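You operate a simulated robot arm through the tools that you are given. There is no shell and no other tool.

You run a simulated robot arm. Do the job below in one go: nothing can be reset, and whatever is moved stays where it is left.

## Task
Heat line A to 50 and line B to 30 degrees.
Fine: set dials A and B, switch heats A and B on and watch displays A and B get there; leave the other controls.

Only the result counts: the job must be done as asked and must still hold three seconds after the hand-in. Knocking over, shifting, dropping, spilling or breaking anything else fails it.

## Robot
A 6-joint arm with a two-finger parallel gripper, fixed in place. Base frame: the origin is at the foot of the arm, x ahead of it, y to its left, z up. Lengths are in m, angles in rad, forces in N, time in s.
With the tool pointing down near the work surface it reaches from about 0.3 to 0.64 m from the base axis. Its first joint turns from -2.007 to 2.007 rad. Payload 3.43 kg.
The TCP is the grasp point between the finger pads, 0.034 m short of the fingertips. In the tool frame z runs along the fingers and y along their closing line. Largest opening 0.128 m; finger width 0.024, thickness 0.012; the body of the gripper, 0.048 by 0.13 m, starts 0.096 m behind the TCP.
Orientation is that of the tool frame in the base frame, as a unit quaternion [w, x, y, z]. With the fingers straight down and closing along the base's y, the tool's x points along the base's -x, its y along +y and its z along -z.

## Interface
- The arm moves only by the tool send_rows. Its argument "deltas" is a list that holds one entry, the list of rows, each a list of 7 numbers: the opening in per cent of the stroke, from 0 (shut) to 100 (fully open), then the shift along the tool's x, y, z in units of 25 mm (1.0 is 25 mm), then the turn, a rotation vector about the tool's x, y, z in units of 5 degrees (1.0 is 5 degrees). In form: [[[grip, tx, ty, tz, ax, ay, az], ...]]. A call has 1 to 20 rows; each row shifts and turns the commanded pose from where the row before left it, along the tool's axes as they then stand. A call with a number of a shift or a turn outside -1 to 1 is refused whole. Each row takes 0.2 s and may step no farther than 0.05 m and 0.15 rad from the row before; otherwise, or with a gripper value out of range, the whole call is refused. A pose out of reach is approached as far as the arm can. The call stops where the force on the tool passes 40 N (or 10 N more than at its start, if that is more) or the arm is blocked; 0.2 s more then pass. Each finger travels about 0.153 m/s and halts on what it meets, pressing with about 37 N; the grip force reading is that of the motor and also rises with nothing between the fingers. The clock runs only during rows and for 0.2 s after the last one: add rows that do not move to give the fingers time. It gives the time, the measured TCP pose, the force on the tool (base axes), the opening and the grip force at its end, in the units of the frame above (readings bear some noise), with the torque about the TCP (base axes, N m) and any sound that the robot's microphone picked up.
- Cameras (640 x 400 px; columns grow to the right, rows downward): "scene" is fixed at [0.3993, -0.65, 1.6093]; the picture's right is [1.00, 0.04, 0.00], its down [0.01, -0.34, -0.94] and it looks along [-0.04, 0.94, -0.34] (base axes); focal length 324 px, centre (320, 200). "wrist" rides on the gripper at [0.076, -0.011, -0.16] in the tool frame; the picture's right is [0.15, 0.99, 0.00], its down [-0.88, 0.13, -0.46] and it looks along [-0.45, 0.07, 0.89] (tool axes); focal length 234 px, centre (320, 200). There is no depth. A picture from a camera that has moved, and an enlarged one, comes with that camera's place and axes in the base frame and with its lens.
- snapshot(camera): a new picture of that camera. No time passes.
- lift_body(by): slides the trunk up (or, below 0, down) by that many m; the arm rides with it, the base frame stays. It gives what a move gives, with no picture.
- inspect(camera, box): a new picture of the part [left, top, right, bottom] of that camera's present view, enlarged. No time passes.
- finish_job(): hands the job in; it is judged then, once.

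Places have to be worked out from the pictures, the camera data and where the tool is seen. Open the gripper and draw the arm clear of the work before you hand the job in, unless the task says otherwise.

The tools are called after ">>>" by a JSON object that holds its "fn" and its "kwargs". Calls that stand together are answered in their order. send_rows: Moves the arm, as the interface text tells. Its arguments: {"type":"object","properties":{"deltas":{"type":"array","items":{"type":"array","items":{"type":"array","items":{"type":"number"}}}}},"required":["deltas"]} The other tools are called the same way: lift_body (by) slides the trunk up or down; snapshot (camera) takes a picture; inspect (camera, box) takes an enlarged picture of a part of a camera's view; finish_job () hands the job in.

At the start:

```text
clock: 0.0
eef_pos: [0.2015, 0.3156, 1.3604]
orientation: [-0.001, 0.001, 1.0, 0.0]
wrist_force: [-0.1, -0.1, 0.2]
wrist_torque: [0.01, 0.03, 0.01]
gripper_width: 0.1278
grip_force: 0.2
trunk travel left (down, up): [-0.925, 0.065]
```

scene: 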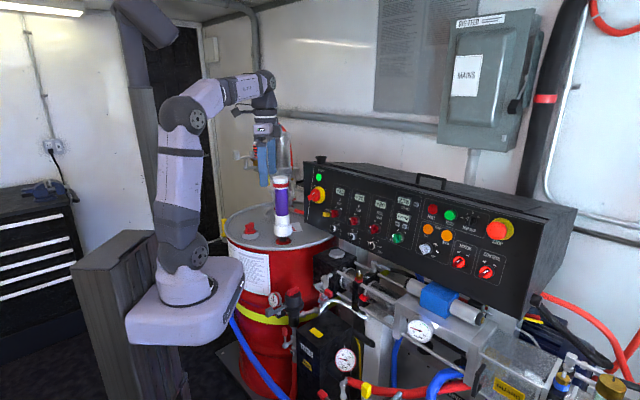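
wrist: 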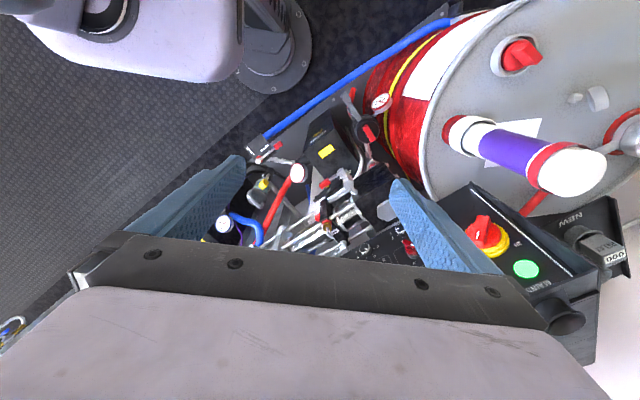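

The scene shows a control panel on a machine with displays, dials and switches. I'll enlarge the panel to read its labels first.

>>> {"fn": "inspect", "kwargs": {"camera": "scene", "box": [300, 150, 430, 260]}}

>>> {"fn": "inspect", "kwargs": {"camera": "scene", "box": [400, 180, 540, 300]}}

>>> {"fn": "inspect", "kwargs": {"camera": "scene", "box": [360, 0, 560, 130]}}

```text
3.64 times, centred on (365, 205) of scene
camera zoom: at [0.3993, -0.65, 1.6093], right [1.0, 0.04, 0.0], down [0.01, -0.34, -0.94], along [-0.04, 0.94, -0.34], focal length 1180 px, centre (156, 182)
```

zoom: 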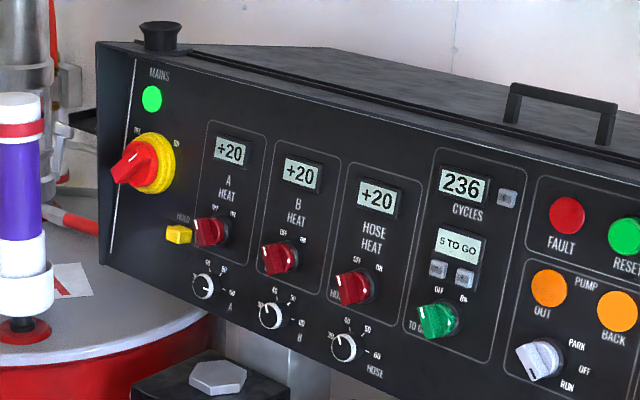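

```text
3.33 times, centred on (470, 240) of scene
camera zoom: at [0.3993, -0.65, 1.6093], right [1.0, 0.04, 0.0], down [0.01, -0.34, -0.94], along [-0.04, 0.94, -0.34], focal length 1081 px, centre (-180, 67)
```

zoom: 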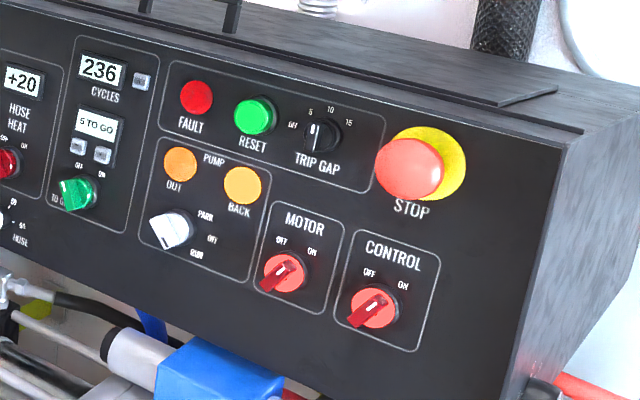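

```text
3.08 times, centred on (460, 65) of scene
camera zoom: at [0.3993, -0.65, 1.6093], right [1.0, 0.04, 0.0], down [0.01, -0.34, -0.94], along [-0.04, 0.94, -0.34], focal length 998 px, centre (-111, 615)
```

zoom: 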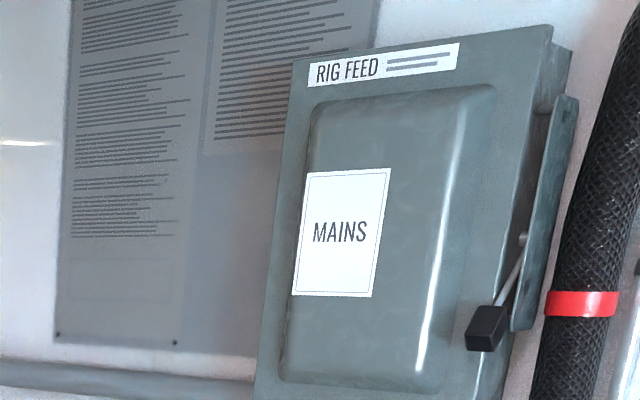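

The panel has A HEAT and B HEAT switches (red) with small dials A and B below them, plus displays reading +20. I'll zoom in further to see the pointer positions and scales.

>>> {"fn": "inspect", "kwargs": {"camera": "scene", "box": [330, 180, 386, 215]}}

>>> {"fn": "inspect", "kwargs": {"camera": "scene", "box": [330, 208, 394, 248]}}

>>> {"fn": "inspect", "kwargs": {"camera": "scene", "box": [300, 155, 364, 235]}}

>>> {"fn": "inspect", "kwargs": {"camera": "wrist", "box": [440, 180, 640, 340]}}

```text
11.43 times, centred on (358, 198) of scene
camera zoom: at [0.3993, -0.65, 1.6093], right [1.0, 0.04, 0.0], down [0.01, -0.34, -0.94], along [-0.04, 0.94, -0.34], focal length 3707 px, centre (-114, 229)
```

zoom: 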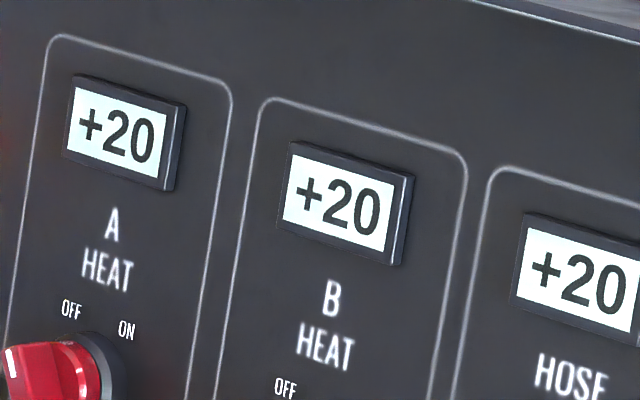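

```text
10.00 times, centred on (362, 228) of scene
camera zoom: at [0.3993, -0.65, 1.6093], right [1.0, 0.04, 0.0], down [0.01, -0.34, -0.94], along [-0.04, 0.94, -0.34], focal length 3244 px, centre (-100, -80)
```

zoom: 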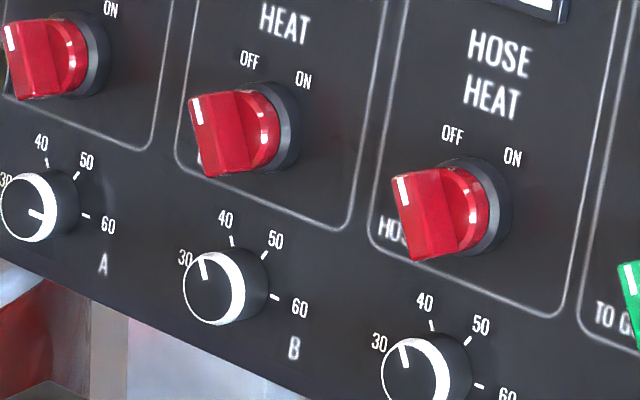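

```text
5.00 times, centred on (332, 195) of scene
camera zoom: at [0.3993, -0.65, 1.6093], right [1.0, 0.04, 0.0], down [0.01, -0.34, -0.94], along [-0.04, 0.94, -0.34], focal length 1622 px, centre (260, 225)
```

zoom: 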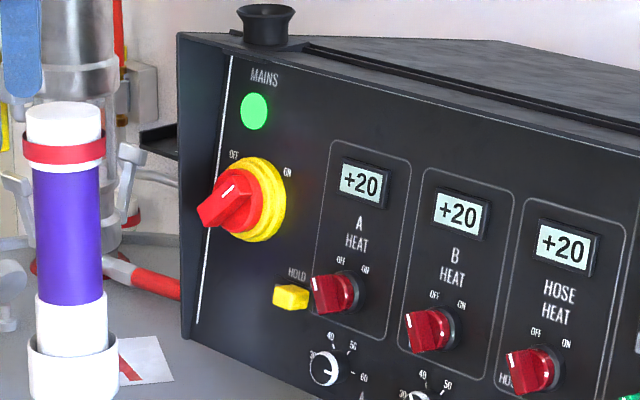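

```text
2.50 times, centred on (540, 260) of wrist
camera zoom: at [0.1257, 0.3051, 1.52], right [-0.15, 0.99, 0.0], down [0.88, 0.13, 0.46], along [0.45, 0.07, -0.89], focal length 585 px, centre (-230, 50)
```

zoom: 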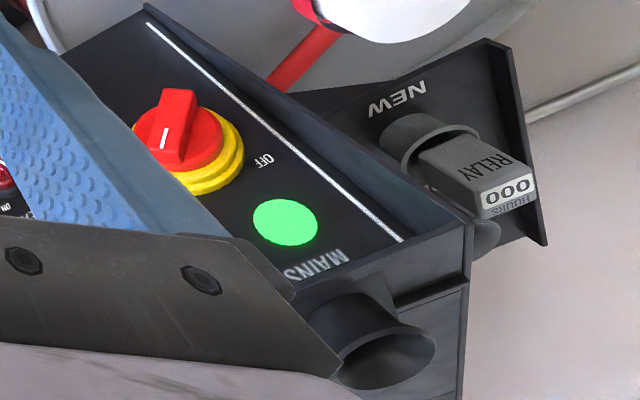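

From triangulating the two views, the panel face is a near-vertical plane about 0.78 m from the base, facing roughly (-0.6,-0.8). Dial A is near (0.41,0.67,1.00) and dial B near (0.49,0.61,0.99). I'll move the TCP outward and start rolling so the wrist camera ends up above the tool, facing the panel.

>>> {"fn": "send_rows", "kwargs": {"deltas": [[[100, -0.857, 0.83, 0, 0, 0, 0], [100, -0.857, 0.83, 0, 0, 0, 0], [100, -0.857, 0.83, 0, 0, 0, 0], [100, -0.857, 0.83, 0, 0, 0, 0], [100, -0.857, 0.83, 0, 0, 0, 0], [100, -0.857, 0.83, 0, 0, 0, 0], [100, 0, 0, 0, 0, 0, 1], [100, 0, 0, 0, 0, 0, 1], [100, 0, 0, 0, 0, 0, 1], [100, 0, 0, 0, 0, 0, 1], [100, 0, 0, 0, 0, 0, 1], [100, 0, 0, 0, 0, 0, 1], [100, 0, 0, 0, 0, 0, 1], [100, 0, 0, 0, 0, 0, 1], [100, 0, 0, 0, 0, 0, 1], [100, 0, 0, 0, 0, 0, 1], [100, 0, 0, 0, 0, 0, 1], [100, 0, 0, 0, 0, 0, 1], [100, 0, 0, 0, 0, 0, 1], [100, 0, 0, 0, 0, 0, 1]]]}}

```text
clock: 4.2
eef_pos: [0.3166, 0.4178, 1.3423]
orientation: [0.0, 0.574, 0.819, 0.0]
wrist_force: [-0.1, 0.0, -1.0]
wrist_torque: [0.04, 0.0, -0.02]
gripper_width: 0.1282
grip_force: 0.1
out of reach, approached as far as the arm can: row 5, 6
trunk travel left (down, up): [-0.925, 0.065]
```

The reach limit at that height stopped it slightly short, so I'll finish the roll while lowering to about z = 1.15. Then I'll begin tilting the tool up toward the panel.

>>> {"fn": "send_rows", "kwargs": {"deltas": [[[100, 0, 0, 0.7, 0, 0, 0.95], [100, 0, 0, 0.7, 0, 0, 0.95], [100, 0, 0, 0.7, 0, 0, 0.95], [100, 0, 0, 0.7, 0, 0, 0.95], [100, 0, 0, 0.7, 0, 0, 0.95], [100, 0, 0, 0.7, 0, 0, 0.95], [100, 0, 0, 0.7, 0, 0, 0.95], [100, 0, 0, 0.7, 0, 0, 0.95], [100, 0, 0, 0.7, 0, 0, 0.95], [100, 0, 0, 0.7, 0, 0, 0.95], [100, 0, 0, 0.7, 0, 0, 0.95], [100, 0, 0, 0.7, 0, 0, 0.95], [100, 0, 0, 0, 0, 1, 0], [100, 0, 0, 0, 0, 1, 0], [100, 0, 0, 0, 0, 1, 0], [100, 0, 0, 0, 0, 1, 0], [100, 0, 0, 0, 0, 1, 0], [100, 0, 0, 0, 0, 1, 0]]]}}

>>> {"fn": "snapshot", "kwargs": {"camera": "scene"}}

>>> {"fn": "snapshot", "kwargs": {"camera": "wrist"}}

```text
clock: 8.0
eef_pos: [0.3905, 0.3543, 1.1282]
orientation: [-0.116, 0.864, 0.431, 0.232]
wrist_force: [0.0, 0.9, -0.6]
wrist_torque: [-0.02, 0.0, -0.05]
gripper_width: 0.1277
grip_force: 0.1
out of reach, approached as far as the arm can: row 10, 11, 12, 13
trunk travel left (down, up): [-0.925, 0.065]
```

```text
taken
```

scene: 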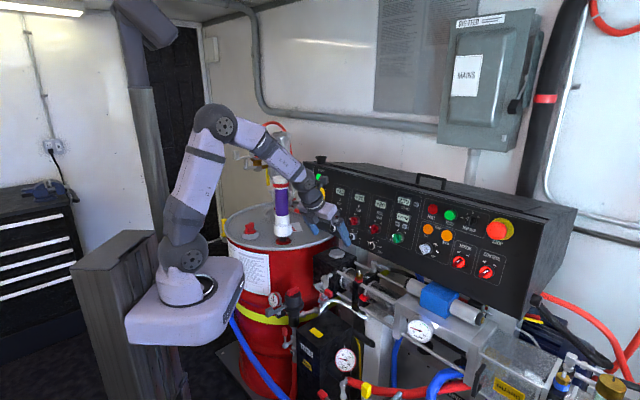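

```text
taken
camera wrist: at [0.3729, 0.3496, 1.3052], right [0.87, -0.49, 0.07], down [-0.49, -0.87, -0.05], along [0.09, 0.0, -1.0], focal length 234 px, centre (320, 200)
```

wrist: 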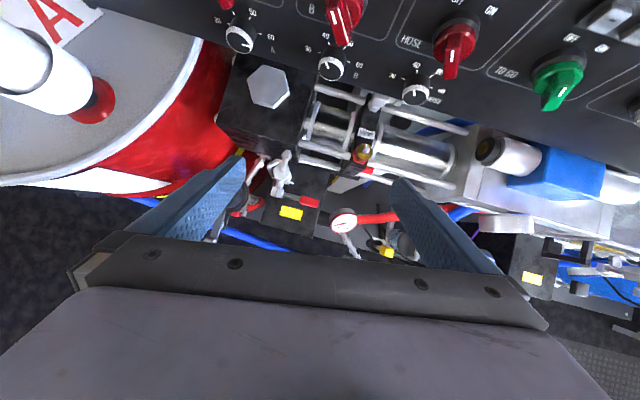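

The tool is now tilted 30° toward the panel and the wrist camera sees the dial row. The orientation is as intended and the TCP is at (0.39,0.354,1.128). I'll continue the tilt until it is horizontal.

>>> {"fn": "send_rows", "kwargs": {"deltas": [[[100, 0, 0, 0, 0, 1, 0], [100, 0, 0, 0, 0, 1, 0], [100, 0, 0, 0, 0, 1, 0], [100, 0, 0, 0, 0, 1, 0], [100, 0, 0, 0, 0, 1, 0], [100, 0, 0, 0, 0, 1, 0], [100, 0, 0, 0, 0, 1, 0], [100, 0, 0, 0, 0, 1, 0], [100, 0, 0, 0, 0, 1, 0], [100, 0, 0, 0, 0, 1, 0], [100, 0, 0, 0, 0, 1, 0], [100, 0, 0, 0, 0, 1, 0], [100, 0, 0, 0, 0, 0, 0]]]}}

>>> {"fn": "snapshot", "kwargs": {"camera": "scene"}}

>>> {"fn": "snapshot", "kwargs": {"camera": "wrist"}}

```text
clock: 10.8
eef_pos: [0.3885, 0.3494, 1.1281]
orientation: [-0.318, 0.657, 0.328, 0.599]
wrist_force: [-0.5, 0.5, -0.4]
wrist_torque: [0.0, 0.03, 0.01]
gripper_width: 0.1279
grip_force: 0.0
out of reach, approached as far as the arm can: row 3, 4, 5, 8, 9, 10, 12
trunk travel left (down, up): [-0.925, 0.065]
```

```text
taken
```

scene: 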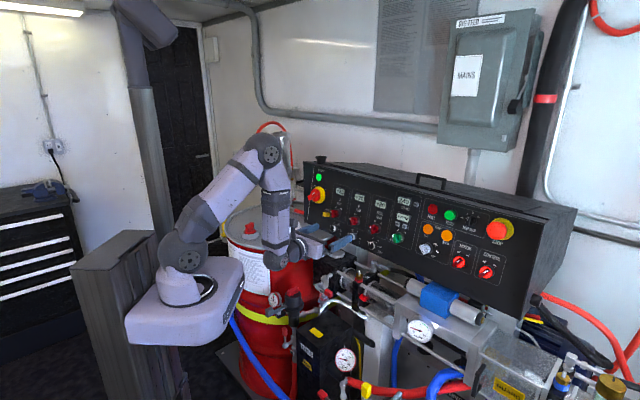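

```text
taken
camera wrist: at [0.292, 0.2308, 1.2161], right [0.81, -0.57, 0.12], down [-0.21, -0.49, -0.84], along [0.54, 0.66, -0.52], focal length 234 px, centre (320, 200)
```

wrist: 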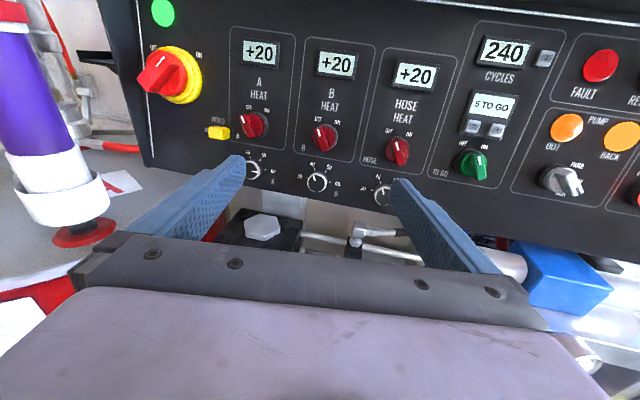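

The wrist camera now faces the panel squarely. I'll enlarge the dial and switch area for pointer readings and triangulation.

>>> {"fn": "inspect", "kwargs": {"camera": "wrist", "box": [225, 100, 353, 200]}}

>>> {"fn": "inspect", "kwargs": {"camera": "wrist", "box": [225, 20, 385, 120]}}

>>> {"fn": "inspect", "kwargs": {"camera": "wrist", "box": [100, 0, 260, 150]}}

>>> {"fn": "inspect", "kwargs": {"camera": "wrist", "box": [350, 20, 640, 220]}}

```text
4.00 times, centred on (289, 150) of wrist
camera zoom: at [0.292, 0.2308, 1.2161], right [0.81, -0.57, 0.12], down [-0.21, -0.49, -0.84], along [0.54, 0.66, -0.52], focal length 937 px, centre (444, 400)
```

zoom: 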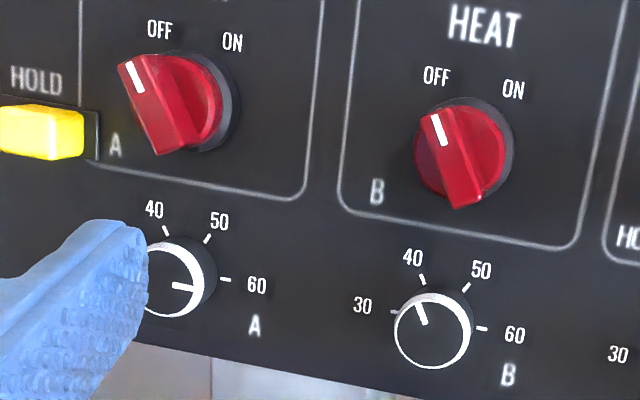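

```text
4.00 times, centred on (305, 70) of wrist
camera zoom: at [0.292, 0.2308, 1.2161], right [0.81, -0.57, 0.12], down [-0.21, -0.49, -0.84], along [0.54, 0.66, -0.52], focal length 937 px, centre (380, 720)
```

zoom: 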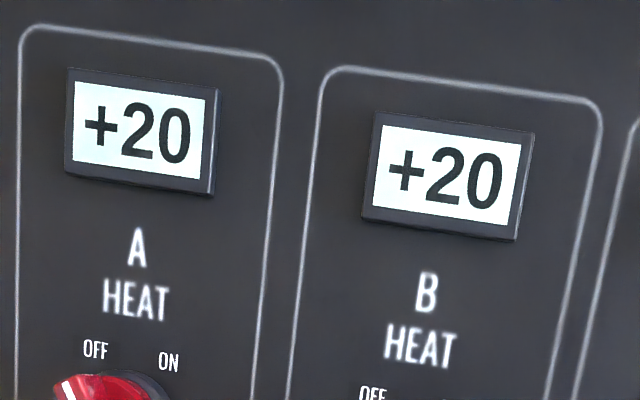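

```text
2.67 times, centred on (180, 75) of wrist
camera zoom: at [0.292, 0.2308, 1.2161], right [0.81, -0.57, 0.12], down [-0.21, -0.49, -0.84], along [0.54, 0.66, -0.52], focal length 624 px, centre (693, 533)
```

zoom: 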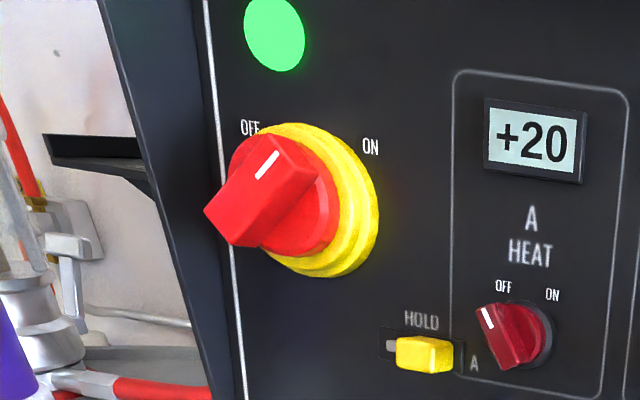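

```text
2.00 times, centred on (495, 120) of wrist
camera zoom: at [0.292, 0.2308, 1.2161], right [0.81, -0.57, 0.12], down [-0.21, -0.49, -0.84], along [0.54, 0.66, -0.52], focal length 468 px, centre (-30, 360)
```

zoom: 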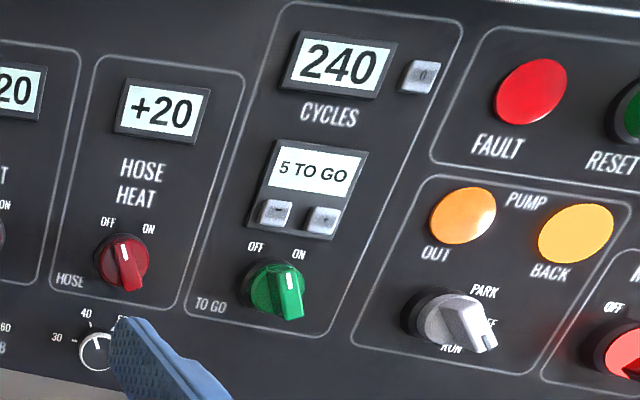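

Triangulating both views puts dial A near (0.405,0.522,1.068), dial B near (0.475,0.461,1.066), heat A near (0.416,0.543,1.125) and heat B near (0.487,0.479,1.122). The face leans back about 15° and its inward normal has azimuth about 50°. Dial B now points at about 38 and dial A at about 60. I'll align the tool with the panel normal and hover in front of dial B.

>>> {"fn": "send_rows", "kwargs": {"deltas": [[[45, 0, 0, 0, -0.3, -0.7, 0], [45, 0, 0, 0, -0.3, -0.7, 0], [45, 0, 0, 0, -0.3, -0.7, 0], [45, -0.47, -0.115, 0.64, 0, 0, 0], [45, -0.47, -0.115, 0.64, 0, 0, 0], [45, 0, 0, 0, 0, 0, 0]]]}}

>>> {"fn": "snapshot", "kwargs": {"camera": "wrist"}}

>>> {"fn": "snapshot", "kwargs": {"camera": "scene"}}

```text
clock: 12.2
eef_pos: [0.4307, 0.3345, 1.1004]
orientation: [-0.262, 0.721, 0.333, 0.549]
wrist_force: [0.2, 0.1, -0.3]
wrist_torque: [-0.01, -0.01, 0.0]
gripper_width: 0.058
grip_force: 0.1
out of reach, approached as far as the arm can: row 1, 2, 3, 4, 5
trunk travel left (down, up): [-0.925, 0.065]
```

```text
taken
camera wrist: at [0.3371, 0.239, 1.2149], right [0.78, -0.61, 0.13], down [-0.34, -0.59, -0.73], along [0.52, 0.53, -0.67], focal length 234 px, centre (320, 200)
```

wrist: 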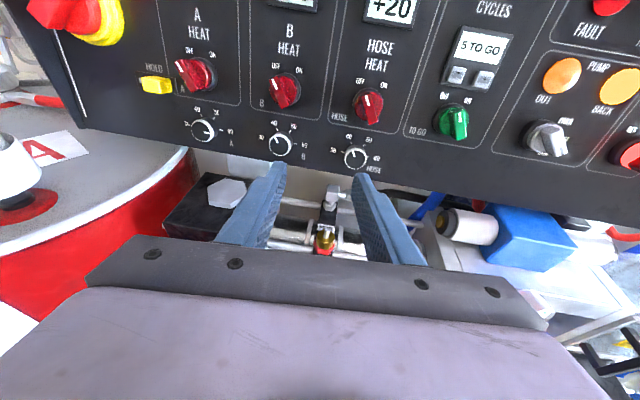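

```text
taken
```

scene: 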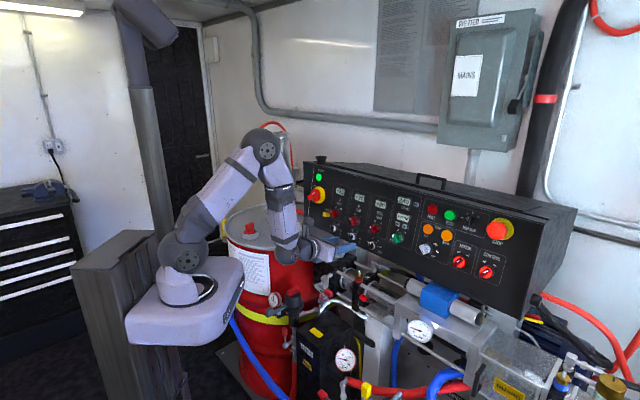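

The tool orientation matches the panel normal, but every row was out of reach and the TCP drifted sideways. I take that as the last joint's roll limit with the camera on top. I'll roll 180° the other way (camera below), which puts that joint mid-range for turning both ways.

>>> {"fn": "send_rows", "kwargs": {"deltas": [[[45, 0, 0, 0, 0, 0, -1], [45, 0, 0, 0, 0, 0, -1], [45, 0, 0, 0, 0, 0, -1], [45, 0, 0, 0, 0, 0, -1], [45, 0, 0, 0, 0, 0, -1], [45, 0, 0, 0, 0, 0, -1], [45, 0, 0, 0, 0, 0, -1], [45, 0, 0, 0, 0, 0, -1], [45, 0, 0, 0, 0, 0, -1], [45, 0, 0, 0, 0, 0, -1], [45, 0, 0, 0, 0, 0, -1], [45, 0, 0, 0, 0, 0, -1], [45, 0, 0, 0, 0, 0, -1], [45, 0, 0, 0, 0, 0, -1], [45, 0, 0, 0, 0, 0, -1], [45, 0, 0, 0, 0, 0, -1], [45, 0, 0, 0, 0, 0, -1], [45, 0, 0, 0, 0, 0, -1]]]}}

>>> {"fn": "send_rows", "kwargs": {"deltas": [[[45, 0, 0, 0, 0, 0, -1], [45, 0, 0, 0, 0, 0, -1], [45, 0, 0, 0, 0, 0, -1], [45, 0, 0, 0, 0, 0, -1], [45, 0, 0, 0, 0, 0, -1], [45, 0, 0, 0, 0, 0, -1], [45, 0, 0, 0, 0, 0, -1], [45, 0, 0, 0, 0, 0, -1], [45, 0, 0, 0, 0, 0, -1], [45, 0, 0, 0, 0, 0, -1], [45, 0, 0, 0, 0, 0, -1], [45, 0, 0, 0, 0, 0, -1], [45, 0, 0, 0, 0, 0, -1], [45, 0, 0, 0, 0, 0, -1], [45, 0, 0, 0, 0, 0, -1], [45, 0, 0, 0, 0, 0, -1], [45, 0, 0, 0, 0, 0, -1], [45, 0, 0, 0, 0, 0, -1], [45, 0, 0, 0, 0, 0, 0]]]}}

>>> {"fn": "snapshot", "kwargs": {"camera": "wrist"}}

>>> {"fn": "snapshot", "kwargs": {"camera": "scene"}}

```text
clock: 16.0
eef_pos: [0.4329, 0.3344, 1.1003]
orientation: [0.205, 0.275, 0.745, 0.573]
wrist_force: [0.6, 0.2, 0.7]
wrist_torque: [0.01, 0.02, -0.01]
gripper_width: 0.0574
grip_force: 0.1
trunk travel left (down, up): [-0.925, 0.065]
```

```text
clock: 20.0
eef_pos: [0.433, 0.3348, 1.1016]
orientation: [0.536, -0.298, 0.737, 0.285]
wrist_force: [0.2, 0.0, 0.7]
wrist_torque: [0.01, 0.01, -0.01]
gripper_width: 0.0576
grip_force: 0.0
out of reach, approached as far as the arm can: row 18
trunk travel left (down, up): [-0.925, 0.065]
```

```text
taken
camera wrist: at [0.3234, 0.1998, 1.0689], right [-0.77, 0.63, -0.04], down [-0.16, -0.13, 0.98], along [0.61, 0.76, 0.21], focal length 234 px, centre (320, 200)
```

wrist: 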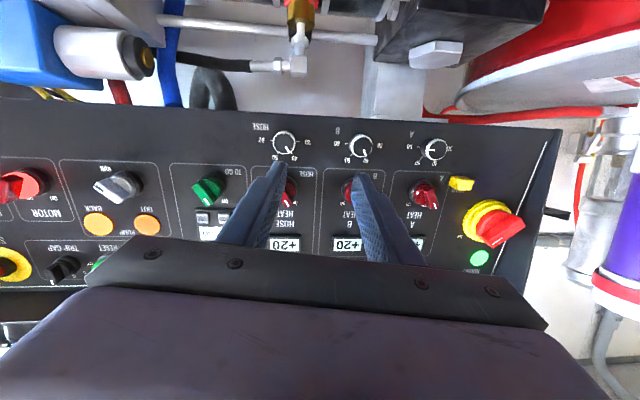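

```text
taken
```

scene: 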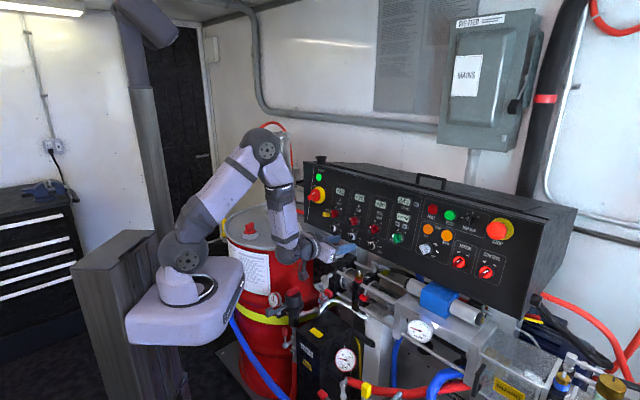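

The camera-below pose is 5° short, so the last joint seems to span only about 175° (camera-up through left to down). That still leaves usable arcs: dials with the camera up-left, and heat handles gripped end-to-end at mid-range. I'll zoom this view for better triangulation.

>>> {"fn": "inspect", "kwargs": {"camera": "wrist", "box": [330, 120, 490, 220]}}

>>> {"fn": "inspect", "kwargs": {"camera": "wrist", "box": [400, 160, 528, 260]}}

```text
4.00 times, centred on (410, 170) of wrist
camera zoom: at [0.3234, 0.1998, 1.0689], right [-0.77, 0.63, -0.04], down [-0.16, -0.13, 0.98], along [0.61, 0.76, 0.21], focal length 937 px, centre (-40, 320)
```

zoom: 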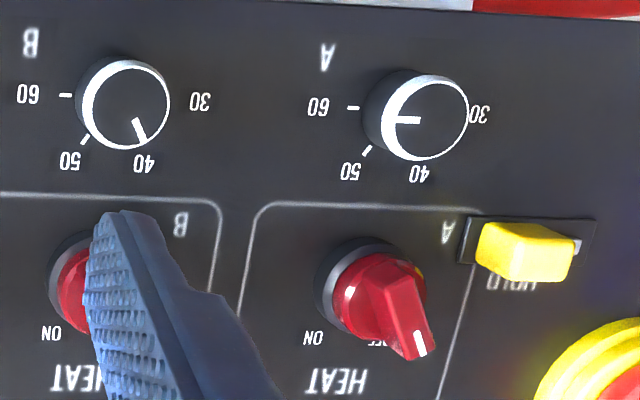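

```text
4.00 times, centred on (464, 210) of wrist
camera zoom: at [0.3234, 0.1998, 1.0689], right [-0.77, 0.63, -0.04], down [-0.16, -0.13, 0.98], along [0.61, 0.76, 0.21], focal length 937 px, centre (-256, 160)
```

zoom: 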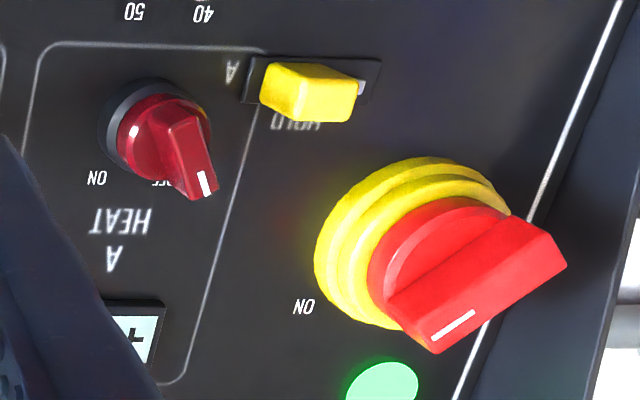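

Two-view triangulation agrees within 1 mm: dial B face centre (0.474,0.465,1.062), dial A face centre (0.403,0.533,1.063) and heat A base (0.421,0.5525,1.122), with its handle protruding about 35 mm. I'll roll back 160° so the camera is up-left and then go to a hover in front of dial B.

>>> {"fn": "send_rows", "kwargs": {"deltas": [[[45, 0, 0, 0, 0, 0, 1], [45, 0, 0, 0, 0, 0, 1], [45, 0, 0, 0, 0, 0, 1], [45, 0, 0, 0, 0, 0, 1], [45, 0, 0, 0, 0, 0, 1], [45, 0, 0, 0, 0, 0, 1], [45, 0, 0, 0, 0, 0, 1], [45, 0, 0, 0, 0, 0, 1], [45, 0, 0, 0, 0, 0, 1], [45, 0, 0, 0, 0, 0, 1], [45, 0, 0, 0, 0, 0, 1], [45, 0, 0, 0, 0, 0, 1], [45, 0, 0, 0, 0, 0, 1], [45, 0, 0, 0, 0, 0, 1], [45, 0, 0, 0, 0, 0, 1], [45, 0, 0, 0, 0, 0, 1]]]}}

>>> {"fn": "send_rows", "kwargs": {"deltas": [[[45, 0, 0, 0, 0, 0, 1], [45, 0, 0, 0, 0, 0, 1], [45, 0, 0, 0, 0, 0, 1], [45, 0, 0, 0, 0, 0, 1], [45, 0, 0, 0, 0, 0, 1], [45, 0, 0, 0, 0, 0, 1], [45, 0, 0, 0, 0, 0, 1], [45, 0, 0, 0, 0, 0, 1], [45, 0, 0, 0, 0, 0, 1], [45, 0, 0, 0, 0, 0, 1], [45, 0, 0, 0, 0, 0, 1], [45, 0, 0, 0, 0, 0, 1], [45, 0, 0, 0, 0, 0, 1], [45, 0, 0, 0, 0, 0, 1], [45, 0, 0, 0, 0, 0, 1], [45, 0, 0, 0, 0, 0, 0]]]}}

```text
clock: 23.4
eef_pos: [0.4318, 0.3349, 1.1012]
orientation: [0.225, 0.245, 0.756, 0.563]
wrist_force: [0.2, -0.3, 0.2]
wrist_torque: [0.03, 0.02, -0.01]
gripper_width: 0.0573
grip_force: 0.1
trunk travel left (down, up): [-0.925, 0.065]
```

```text
clock: 26.8
eef_pos: [0.432, 0.3338, 1.0998]
orientation: [-0.163, 0.655, 0.45, 0.584]
wrist_force: [0.3, -0.3, -1.2]
wrist_torque: [0.01, 0.02, 0.03]
gripper_width: 0.0573
grip_force: 0.1
trunk travel left (down, up): [-0.925, 0.065]
```

Roll is now about -19° with the approach direction unchanged. Now I'll translate to the hover point 50 mm short of the grasp on dial B.

>>> {"fn": "send_rows", "kwargs": {"deltas": [[[45, 0.143, -0.507, 0.62, 0, 0, 0], [45, 0.143, -0.507, 0.62, 0, 0, 0], [45, 0.143, -0.507, 0.62, 0, 0, 0], [45, 0.143, -0.507, 0.62, 0, 0, 0], [45, 0, 0, 0, 0, 0, 0]]]}}

>>> {"fn": "snapshot", "kwargs": {"camera": "wrist"}}

>>> {"fn": "inspect", "kwargs": {"camera": "scene", "box": [260, 140, 420, 260]}}

```text
clock: 28.0
eef_pos: [0.4651, 0.3697, 1.0864]
orientation: [-0.167, 0.653, 0.453, 0.583]
wrist_force: [0.8, -0.2, -0.1]
wrist_torque: [-0.02, 0.03, -0.02]
gripper_width: 0.0576
grip_force: 0.1
out of reach, approached as far as the arm can: row 1, 2, 3, 4
trunk travel left (down, up): [-0.925, 0.065]
```

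```text
taken
camera wrist: at [0.3535, 0.2871, 1.1944], right [0.77, -0.47, 0.44], down [-0.1, -0.76, -0.64], along [0.64, 0.45, -0.63], focal length 234 px, centre (320, 200)
```

wrist: 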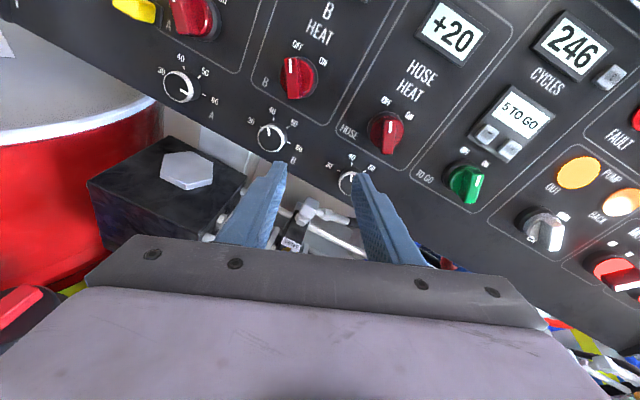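

```text
3.33 times, centred on (340, 200) of scene
camera zoom: at [0.3993, -0.65, 1.6093], right [1.0, 0.04, 0.0], down [0.01, -0.34, -0.94], along [-0.04, 0.94, -0.34], focal length 1081 px, centre (253, 200)
```

zoom: 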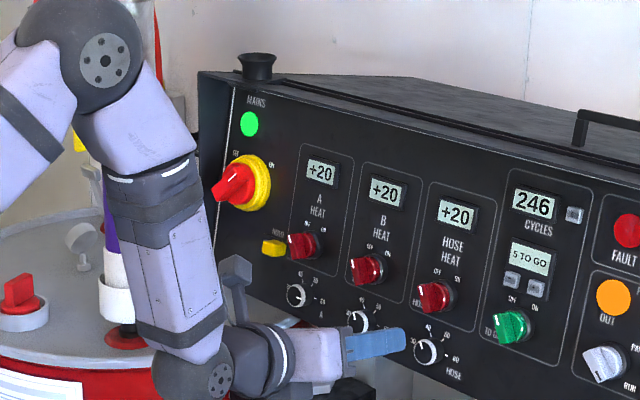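

The arm is pinned about 12° clockwise of where I command it, at every radius. That looks like the forearm-roll joint sitting near its limit in a flipped wrist configuration, picked up when the tool tilt passed the forearm direction. I'll back off and pitch the tool down again to unwind it.

>>> {"fn": "send_rows", "kwargs": {"deltas": [[[45, 0.364, 0.072, -0.777, 0, 0, 0], [45, 0.364, 0.072, -0.777, 0, 0, 0], [45, 0.364, 0.072, -0.777, 0, 0, 0], [45, 0, 0, 0, 0.322, -0.947, 0], [45, 0, 0, 0, 0.322, -0.947, 0], [45, 0, 0, 0, 0.322, -0.947, 0], [45, 0, 0, 0, 0.322, -0.947, 0], [45, 0, 0, 0, 0.322, -0.947, 0], [45, 0, 0, 0, 0.322, -0.947, 0], [45, 0, 0, 0, 0.322, -0.947, 0], [45, 0, 0, 0, 0.322, -0.947, 0], [45, 0, 0, 0, 0.322, -0.947, 0], [45, 0, 0, 0, 0.322, -0.947, 0], [45, 0, 0, 0, 0.322, -0.947, 0], [45, 0, 0, 0, 0.322, -0.947, 0], [45, 0, 0, 0, 0, 0, 0]]]}}

>>> {"fn": "snapshot", "kwargs": {"camera": "scene"}}

```text
clock: 31.4
eef_pos: [0.4272, 0.3416, 1.1294]
orientation: [-0.059, 0.807, 0.566, 0.157]
wrist_force: [-0.3, 0.2, 0.6]
wrist_torque: [0.03, -0.02, 0.01]
gripper_width: 0.0577
grip_force: 0.2
out of reach, approached as far as the arm can: row 10, 11
trunk travel left (down, up): [-0.925, 0.065]
```

```text
taken
```

scene: 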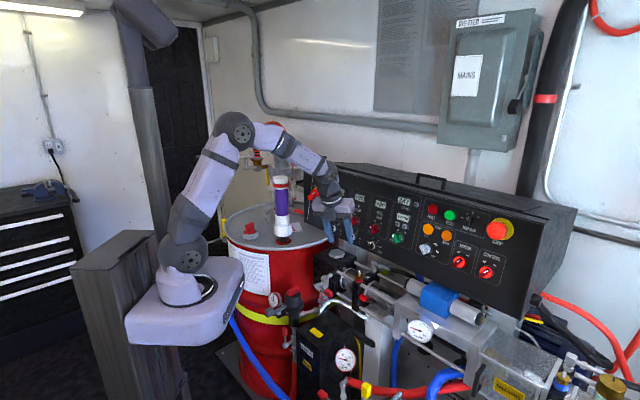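

Only rows 10–11 were flagged, while crossing the singularity, and the forearm is now shallower than the tool, so it looks unwound. Next I'll roll about 158° so the camera side faces the base (natural wrist), which will end up camera-below when tilted.

>>> {"fn": "send_rows", "kwargs": {"deltas": [[[45, 0, 0, 0, 0, 0, -1], [45, 0, 0, 0, 0, 0, -1], [45, 0, 0, 0, 0, 0, -1], [45, 0, 0, 0, 0, 0, -1], [45, 0, 0, 0, 0, 0, -1], [45, 0, 0, 0, 0, 0, -1], [45, 0, 0, 0, 0, 0, -1], [45, 0, 0, 0, 0, 0, -1], [45, 0, 0, 0, 0, 0, -1], [45, 0, 0, 0, 0, 0, -1], [45, 0, 0, 0, 0, 0, -1], [45, 0, 0, 0, 0, 0, -1], [45, 0, 0, 0, 0, 0, -1], [45, 0, 0, 0, 0, 0, -1], [45, 0, 0, 0, 0, 0, -1], [45, 0, 0, 0, 0, 0, -1], [45, 0, 0, 0, 0, 0, -1], [45, 0, 0, 0, 0, 0, -1], [45, 0, 0, 0, 0, 0, -1], [45, 0, 0, 0, 0, 0, -1]]]}}

>>> {"fn": "send_rows", "kwargs": {"deltas": [[[45, 0, 0, 0, 0, 0, -1], [45, 0, 0, 0, 0, 0, -1], [45, 0, 0, 0, 0, 0, -1], [45, 0, 0, 0, 0, 0, -1], [45, 0, 0, 0, 0, 0, -1], [45, 0, 0, 0, 0, 0, -1], [45, 0, 0, 0, 0, 0, -1], [45, 0, 0, 0, 0, 0, -1], [45, 0, 0, 0, 0, 0, -1], [45, 0, 0, 0, 0, 0, -1], [45, 0, 0, 0, 0, 0, -1], [45, 0, 0, 0, 0, 0, -1], [45, 0, 0, 0, 0, 0, 0]]]}}

```text
clock: 35.6
eef_pos: [0.4259, 0.3428, 1.1273]
orientation: [0.084, 0.085, 0.982, 0.148]
wrist_force: [0.3, 0.6, 0.0]
wrist_torque: [0.02, -0.01, 0.0]
gripper_width: 0.0576
grip_force: 0.0
trunk travel left (down, up): [-0.925, 0.065]
```

```text
clock: 38.4
eef_pos: [0.426, 0.3409, 1.1277]
orientation: [0.147, -0.418, 0.893, 0.085]
wrist_force: [1.3, 0.0, -0.3]
wrist_torque: [0.02, -0.01, 0.0]
gripper_width: 0.0577
grip_force: 0.0
trunk travel left (down, up): [-0.925, 0.065]
```

There were no reach problems this time, and the pose is now natural (camera toward the base). To work at panel height without crossing that singularity again, I'll lower the trunk in stages while keeping the tool high. First I'll raise and retract the TCP and tilt up a little.

>>> {"fn": "send_rows", "kwargs": {"deltas": [[[45, -0.077, 0.331, -0.886, 0, 0, 0], [45, -0.077, 0.331, -0.886, 0, 0, 0], [45, -0.077, 0.331, -0.886, 0, 0, 0], [45, -0.077, 0.331, -0.886, 0, 0, 0], [45, -0.077, 0.331, -0.886, 0, 0, 0], [45, -0.077, 0.331, -0.886, 0, 0, 0], [45, -0.077, 0.331, -0.886, 0, 0, 0], [45, 0, 0, 0, 0, -1, 0], [45, 0, 0, 0, 0, -1, 0], [45, 0, 0, 0, 0, -1, 0], [45, 0, 0, 0, 0, 0, 0]]]}}

>>> {"fn": "snapshot", "kwargs": {"camera": "scene"}}

>>> {"fn": "snapshot", "kwargs": {"camera": "wrist"}}

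```text
clock: 40.8
eef_pos: [0.3621, 0.3471, 1.2812]
orientation: [0.262, -0.402, 0.866, 0.139]
wrist_force: [-0.5, 0.2, 0.4]
wrist_torque: [0.02, 0.0, -0.03]
gripper_width: 0.0578
grip_force: 0.1
trunk travel left (down, up): [-0.925, 0.065]
```

```text
taken
```

scene: 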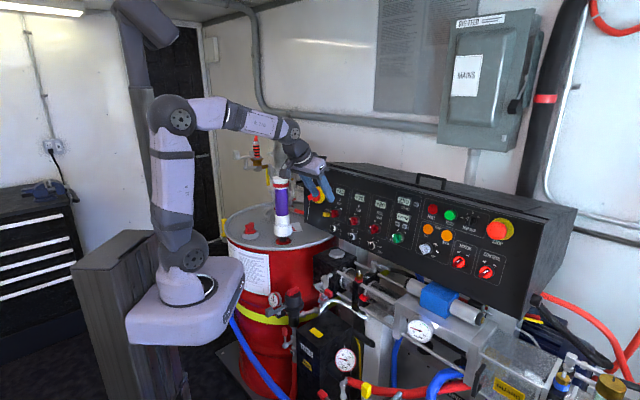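

```text
taken
camera wrist: at [0.2748, 0.2219, 1.369], right [-0.84, 0.54, -0.05], down [0.22, 0.43, 0.88], along [0.5, 0.73, -0.48], focal length 234 px, centre (320, 200)
```

wrist: 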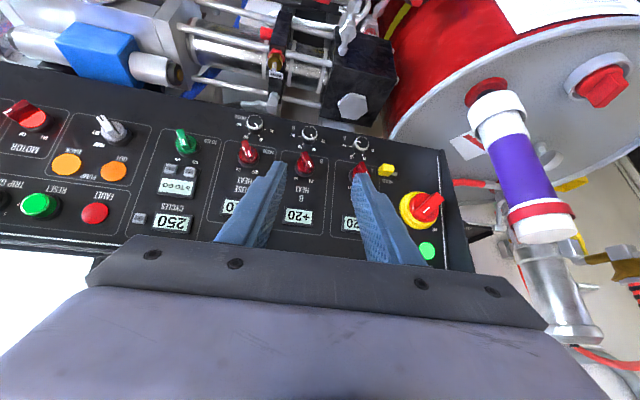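

Reach is clean now. I'll lower the trunk by 0.12 and check the clearance.

>>> {"fn": "lift_body", "kwargs": {"by": -0.12}}

>>> {"fn": "snapshot", "kwargs": {"camera": "scene"}}

```text
clock: 42.3
eef_pos: [0.3615, 0.3473, 1.1611]
orientation: [0.261, -0.403, 0.866, 0.139]
wrist_force: [0.4, 0.7, -0.2]
wrist_torque: [0.01, 0.03, -0.02]
gripper_width: 0.0576
grip_force: 0.0
trunk travel left (down, up): [-0.805, 0.185]
```

```text
taken
```

scene: 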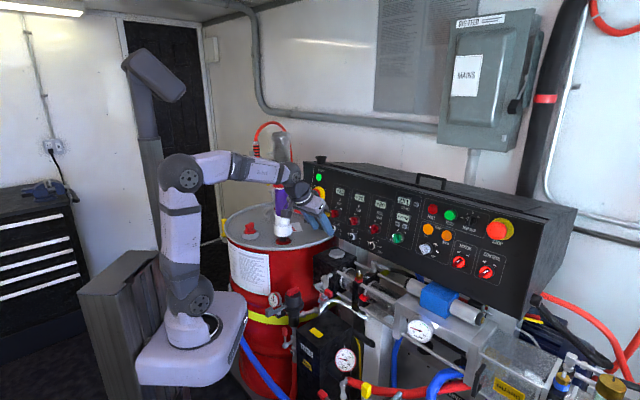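

Trunk lowering works cleanly. Now I'll tilt the tool up 20° and raise it back to z≈1.28 before lowering further.

>>> {"fn": "send_rows", "kwargs": {"deltas": [[[45, 0, 0, 0, 0, -1, 0], [45, 0, 0, 0, 0, -1, 0], [45, 0, 0, 0, 0, -1, 0], [45, 0, 0, 0, 0, -1, 0], [45, -0.78, 0, -0.56, 0, 0, 0], [45, -0.78, 0, -0.56, 0, 0, 0], [45, -0.78, 0, -0.56, 0, 0, 0], [45, -0.78, 0, -0.56, 0, 0, 0], [45, -0.78, 0, -0.56, 0, 0, 0], [45, 0, 0, 0, 0, 0, 0]]]}}

>>> {"fn": "lift_body", "kwargs": {"by": -0.13}}

>>> {"fn": "snapshot", "kwargs": {"camera": "scene"}}

```text
clock: 44.5
eef_pos: [0.3648, 0.345, 1.2814]
orientation: [0.407, -0.371, 0.809, 0.206]
wrist_force: [0.3, 0.5, 0.1]
wrist_torque: [-0.02, -0.03, -0.02]
gripper_width: 0.0577
grip_force: 0.3
trunk travel left (down, up): [-0.805, 0.185]
```

```text
clock: 46.1
eef_pos: [0.3634, 0.3447, 1.1517]
orientation: [0.408, -0.371, 0.808, 0.206]
wrist_force: [0.1, -0.2, 0.1]
wrist_torque: [0.0, -0.01, 0.03]
gripper_width: 0.0575
grip_force: 0.1
trunk travel left (down, up): [-0.675, 0.315]
```

```text
taken
```

scene: 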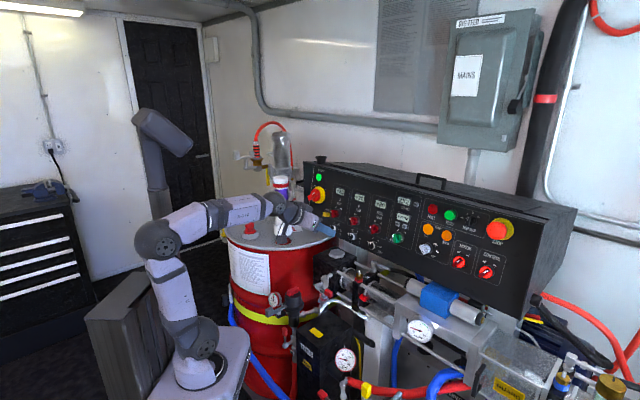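

Now 0.25 m lower with no trouble. Next stage: tilt 15° more, raise, and lower another 0.12.

>>> {"fn": "send_rows", "kwargs": {"deltas": [[[45, 0, 0, 0, 0, -1, 0], [45, 0, 0, 0, 0, -1, 0], [45, 0, 0, 0, 0, -1, 0], [45, -0.9, 0, -0.34, 0, 0, 0], [45, -0.9, 0, -0.34, 0, 0, 0], [45, -0.9, 0, -0.34, 0, 0, 0], [45, -0.9, 0, -0.34, 0, 0, 0], [45, -0.9, 0, -0.34, 0, 0, 0], [45, 0, 0, 0, 0, 0, 0]]]}}

>>> {"fn": "lift_body", "kwargs": {"by": -0.12}}

>>> {"fn": "snapshot", "kwargs": {"camera": "scene"}}

```text
clock: 48.1
eef_pos: [0.3816, 0.3579, 1.2691]
orientation: [0.509, -0.342, 0.748, 0.254]
wrist_force: [-0.3, -0.8, 0.6]
wrist_torque: [0.02, -0.01, 0.0]
gripper_width: 0.0576
grip_force: 0.1
out of reach, approached as far as the arm can: row 1, 2, 3, 4
trunk travel left (down, up): [-0.675, 0.315]
```

```text
clock: 49.6
eef_pos: [0.381, 0.3578, 1.1482]
orientation: [0.51, -0.341, 0.748, 0.253]
wrist_force: [0.9, 1.2, 0.0]
wrist_torque: [-0.02, 0.01, 0.06]
gripper_width: 0.0576
grip_force: 0.1
trunk travel left (down, up): [-0.555, 0.435]
```

```text
taken
```

scene: 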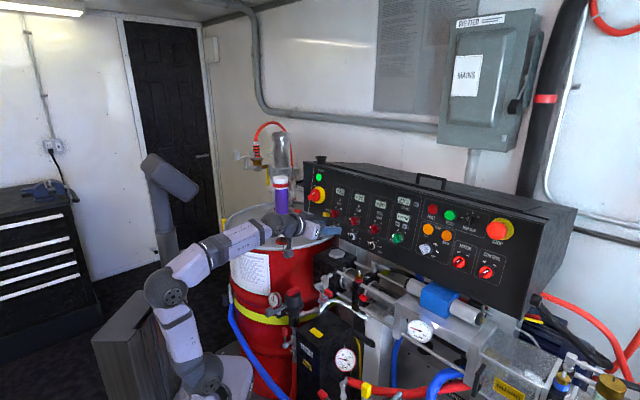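

The inner reach limit nudged the TCP outward slightly, but all is well and the forearm now points up with a healthy wrist bend. I'll move outward and up, level the pitch toward -15°, then lower the final 0.10.

>>> {"fn": "send_rows", "kwargs": {"deltas": [[[45, -0.853, 0, 0.293, 0, 0, 0], [45, -0.853, 0, 0.293, 0, 0, 0], [45, -0.853, 0, 0.293, 0, 0, 0], [45, 0, 0, 0, 0, -0.55, 0], [45, 0, 0, 0, 0, -0.55, 0], [45, 0, 0, 0, 0, 0, 0]]]}}

>>> {"fn": "lift_body", "kwargs": {"by": -0.1}}

>>> {"fn": "snapshot", "kwargs": {"camera": "scene"}}

>>> {"fn": "snapshot", "kwargs": {"camera": "wrist"}}

```text
clock: 51.0
eef_pos: [0.4099, 0.3911, 1.2007]
orientation: [0.546, -0.328, 0.723, 0.268]
wrist_force: [0.0, 0.6, 0.5]
wrist_torque: [-0.01, -0.01, 0.02]
gripper_width: 0.0576
grip_force: 0.1
trunk travel left (down, up): [-0.555, 0.435]
```

```text
clock: 52.3
eef_pos: [0.4101, 0.3912, 1.1017]
orientation: [0.545, -0.329, 0.722, 0.269]
wrist_force: [0.0, -1.5, 1.4]
wrist_torque: [0.03, 0.04, 0.03]
gripper_width: 0.0579
grip_force: 0.1
trunk travel left (down, up): [-0.455, 0.535]
```

```text
taken
```

scene: 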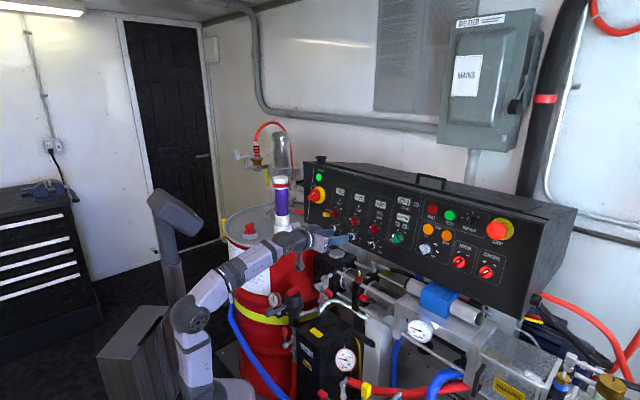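

```text
taken
camera wrist: at [0.3068, 0.2508, 1.0697], right [-0.79, 0.6, -0.11], down [-0.21, -0.1, 0.97], along [0.58, 0.79, 0.2], focal length 234 px, centre (320, 200)
```

wrist: 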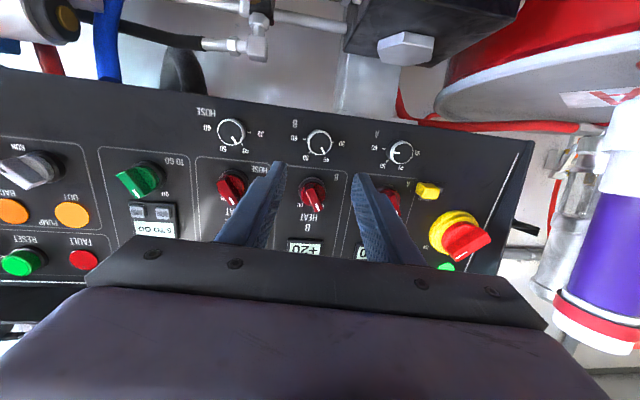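

All reachable now and heat B sits between the fingers. I'll zoom in to get precise pixel positions of the four controls.

>>> {"fn": "inspect", "kwargs": {"camera": "wrist", "box": [285, 115, 445, 215]}}

>>> {"fn": "inspect", "kwargs": {"camera": "wrist", "box": [200, 105, 360, 205]}}

```text
4.00 times, centred on (365, 165) of wrist
camera zoom: at [0.3068, 0.2508, 1.0697], right [-0.79, 0.6, -0.11], down [-0.21, -0.1, 0.97], along [0.58, 0.79, 0.2], focal length 937 px, centre (140, 340)
```

zoom: 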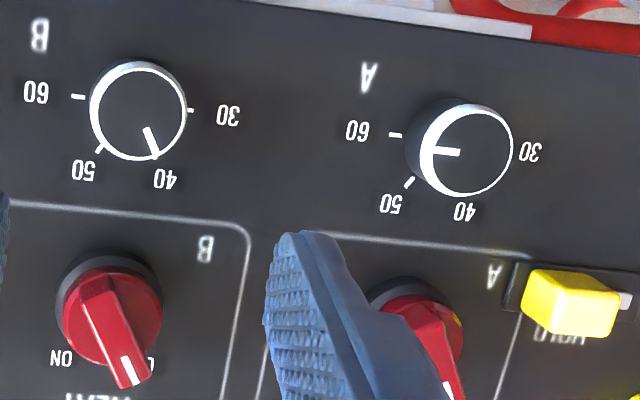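

```text
4.00 times, centred on (280, 155) of wrist
camera zoom: at [0.3068, 0.2508, 1.0697], right [-0.79, 0.6, -0.11], down [-0.21, -0.1, 0.97], along [0.58, 0.79, 0.2], focal length 937 px, centre (480, 380)
```

zoom: 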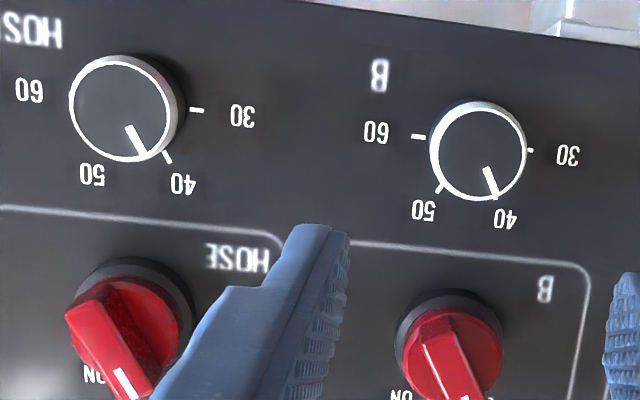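

Dial ticks work out to 30 at -90°, 40 at -30°, 50 at +30° and 60 at +90° (60° per 10 degrees), with the knobs about 27 mm wide and 10 mm tall. Dial B now points at about -26° and dial A at about +83°. The panel normal azimuth is about 47°, so I'll correct the yaw and hover 40 mm short of the grasp on dial B.

>>> {"fn": "send_rows", "kwargs": {"deltas": [[[45, 0, 0, 0, 0.73, -0.02, 0.2], [45, 0.29, 0.08, 0.75, 0, 0, 0], [45, 0.29, 0.08, 0.75, 0, 0, 0], [45, 0, 0, 0, 0, 0, 0]]]}}

>>> {"fn": "snapshot", "kwargs": {"camera": "wrist"}}

>>> {"fn": "inspect", "kwargs": {"camera": "scene", "box": [300, 180, 420, 270]}}

```text
clock: 53.3
eef_pos: [0.4274, 0.4171, 1.0778]
orientation: [0.553, -0.305, 0.733, 0.251]
wrist_force: [0.7, 0.3, 0.2]
wrist_torque: [0.0, -0.01, 0.01]
gripper_width: 0.0572
grip_force: 0.1
trunk travel left (down, up): [-0.455, 0.535]
```

```text
taken
camera wrist: at [0.3151, 0.2844, 1.046], right [-0.75, 0.66, -0.11], down [-0.22, -0.08, 0.97], along [0.63, 0.75, 0.2], focal length 234 px, centre (320, 200)
```

wrist: 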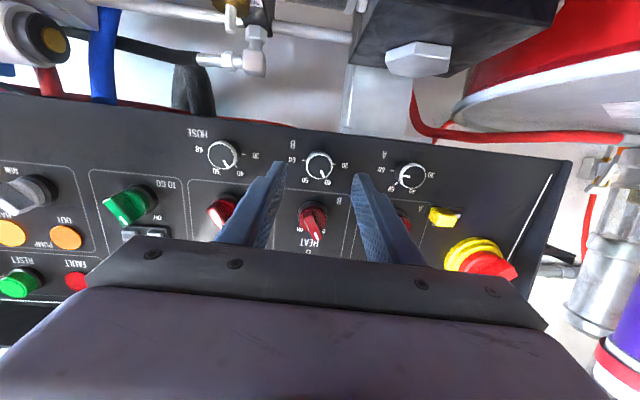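

```text
4.44 times, centred on (360, 225) of scene
camera zoom: at [0.3993, -0.65, 1.6093], right [1.0, 0.04, 0.0], down [0.01, -0.34, -0.94], along [-0.04, 0.94, -0.34], focal length 1442 px, centre (142, 89)
```

zoom: 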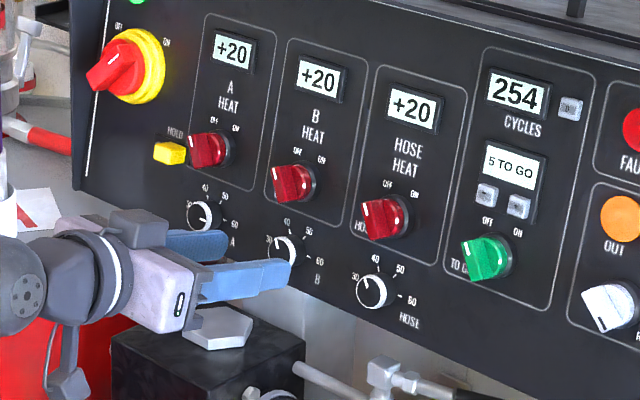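

Dial B's face appears at about (319,165) in the wrist view, almost exactly where the tool axis should cross it (320,164). I'll zoom to verify before advancing.

>>> {"fn": "inspect", "kwargs": {"camera": "wrist", "box": [260, 130, 380, 205]}}

```text
5.33 times, centred on (320, 168) of wrist
camera zoom: at [0.3151, 0.2844, 1.046], right [-0.75, 0.66, -0.11], down [-0.22, -0.08, 0.97], along [0.63, 0.75, 0.2], focal length 1249 px, centre (320, 373)
```

zoom: 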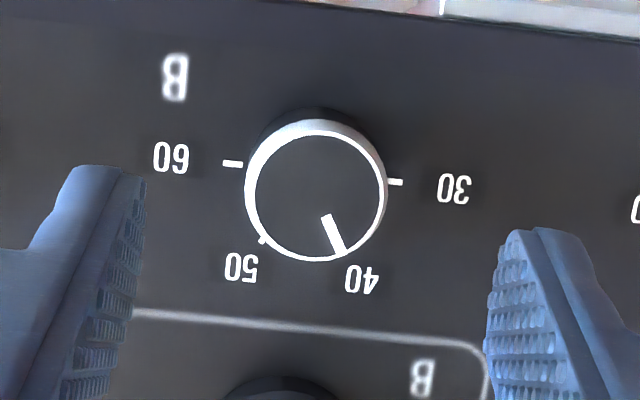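

The knob is centred within about 1–2 mm. I'll advance about 41 mm so the fingertips overlap the knob by about 5 mm, then look before closing.

>>> {"fn": "send_rows", "kwargs": {"deltas": [[[45, -0.03, 0, 0.83, 0, 0, 0], [45, -0.03, 0, 0.83, 0, 0, 0], [45, 0, 0, 0, 0, 0, 0]]]}}

>>> {"fn": "snapshot", "kwargs": {"camera": "wrist"}}

>>> {"fn": "inspect", "kwargs": {"camera": "scene", "box": [320, 200, 400, 260]}}

```text
clock: 54.1
eef_pos: [0.4551, 0.4494, 1.071]
orientation: [0.553, -0.305, 0.733, 0.251]
wrist_force: [0.5, -0.7, -0.5]
wrist_torque: [0.0, 0.0, -0.02]
gripper_width: 0.0576
grip_force: 0.1
trunk travel left (down, up): [-0.455, 0.535]
```

```text
taken
camera wrist: at [0.3433, 0.3156, 1.0385], right [-0.75, 0.66, -0.11], down [-0.22, -0.08, 0.97], along [0.63, 0.75, 0.2], focal length 234 px, centre (320, 200)
```

wrist: 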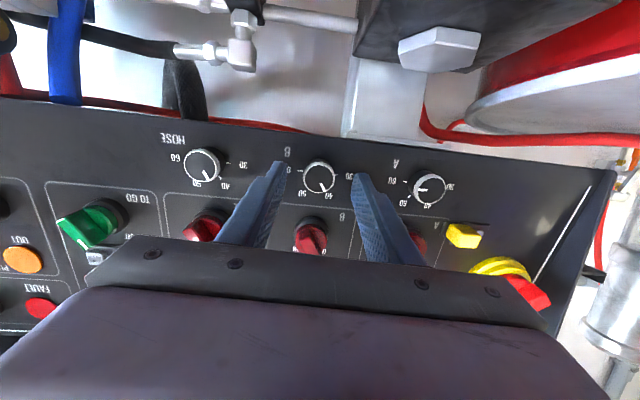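

```text
6.67 times, centred on (360, 230) of scene
camera zoom: at [0.3993, -0.65, 1.6093], right [1.0, 0.04, 0.0], down [0.01, -0.34, -0.94], along [-0.04, 0.94, -0.34], focal length 2163 px, centre (53, 0)
```

zoom: 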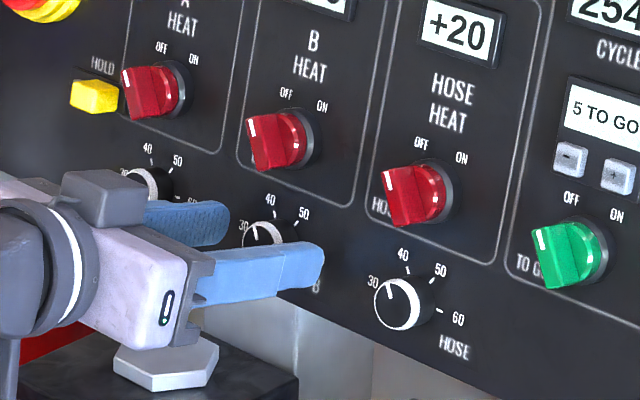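

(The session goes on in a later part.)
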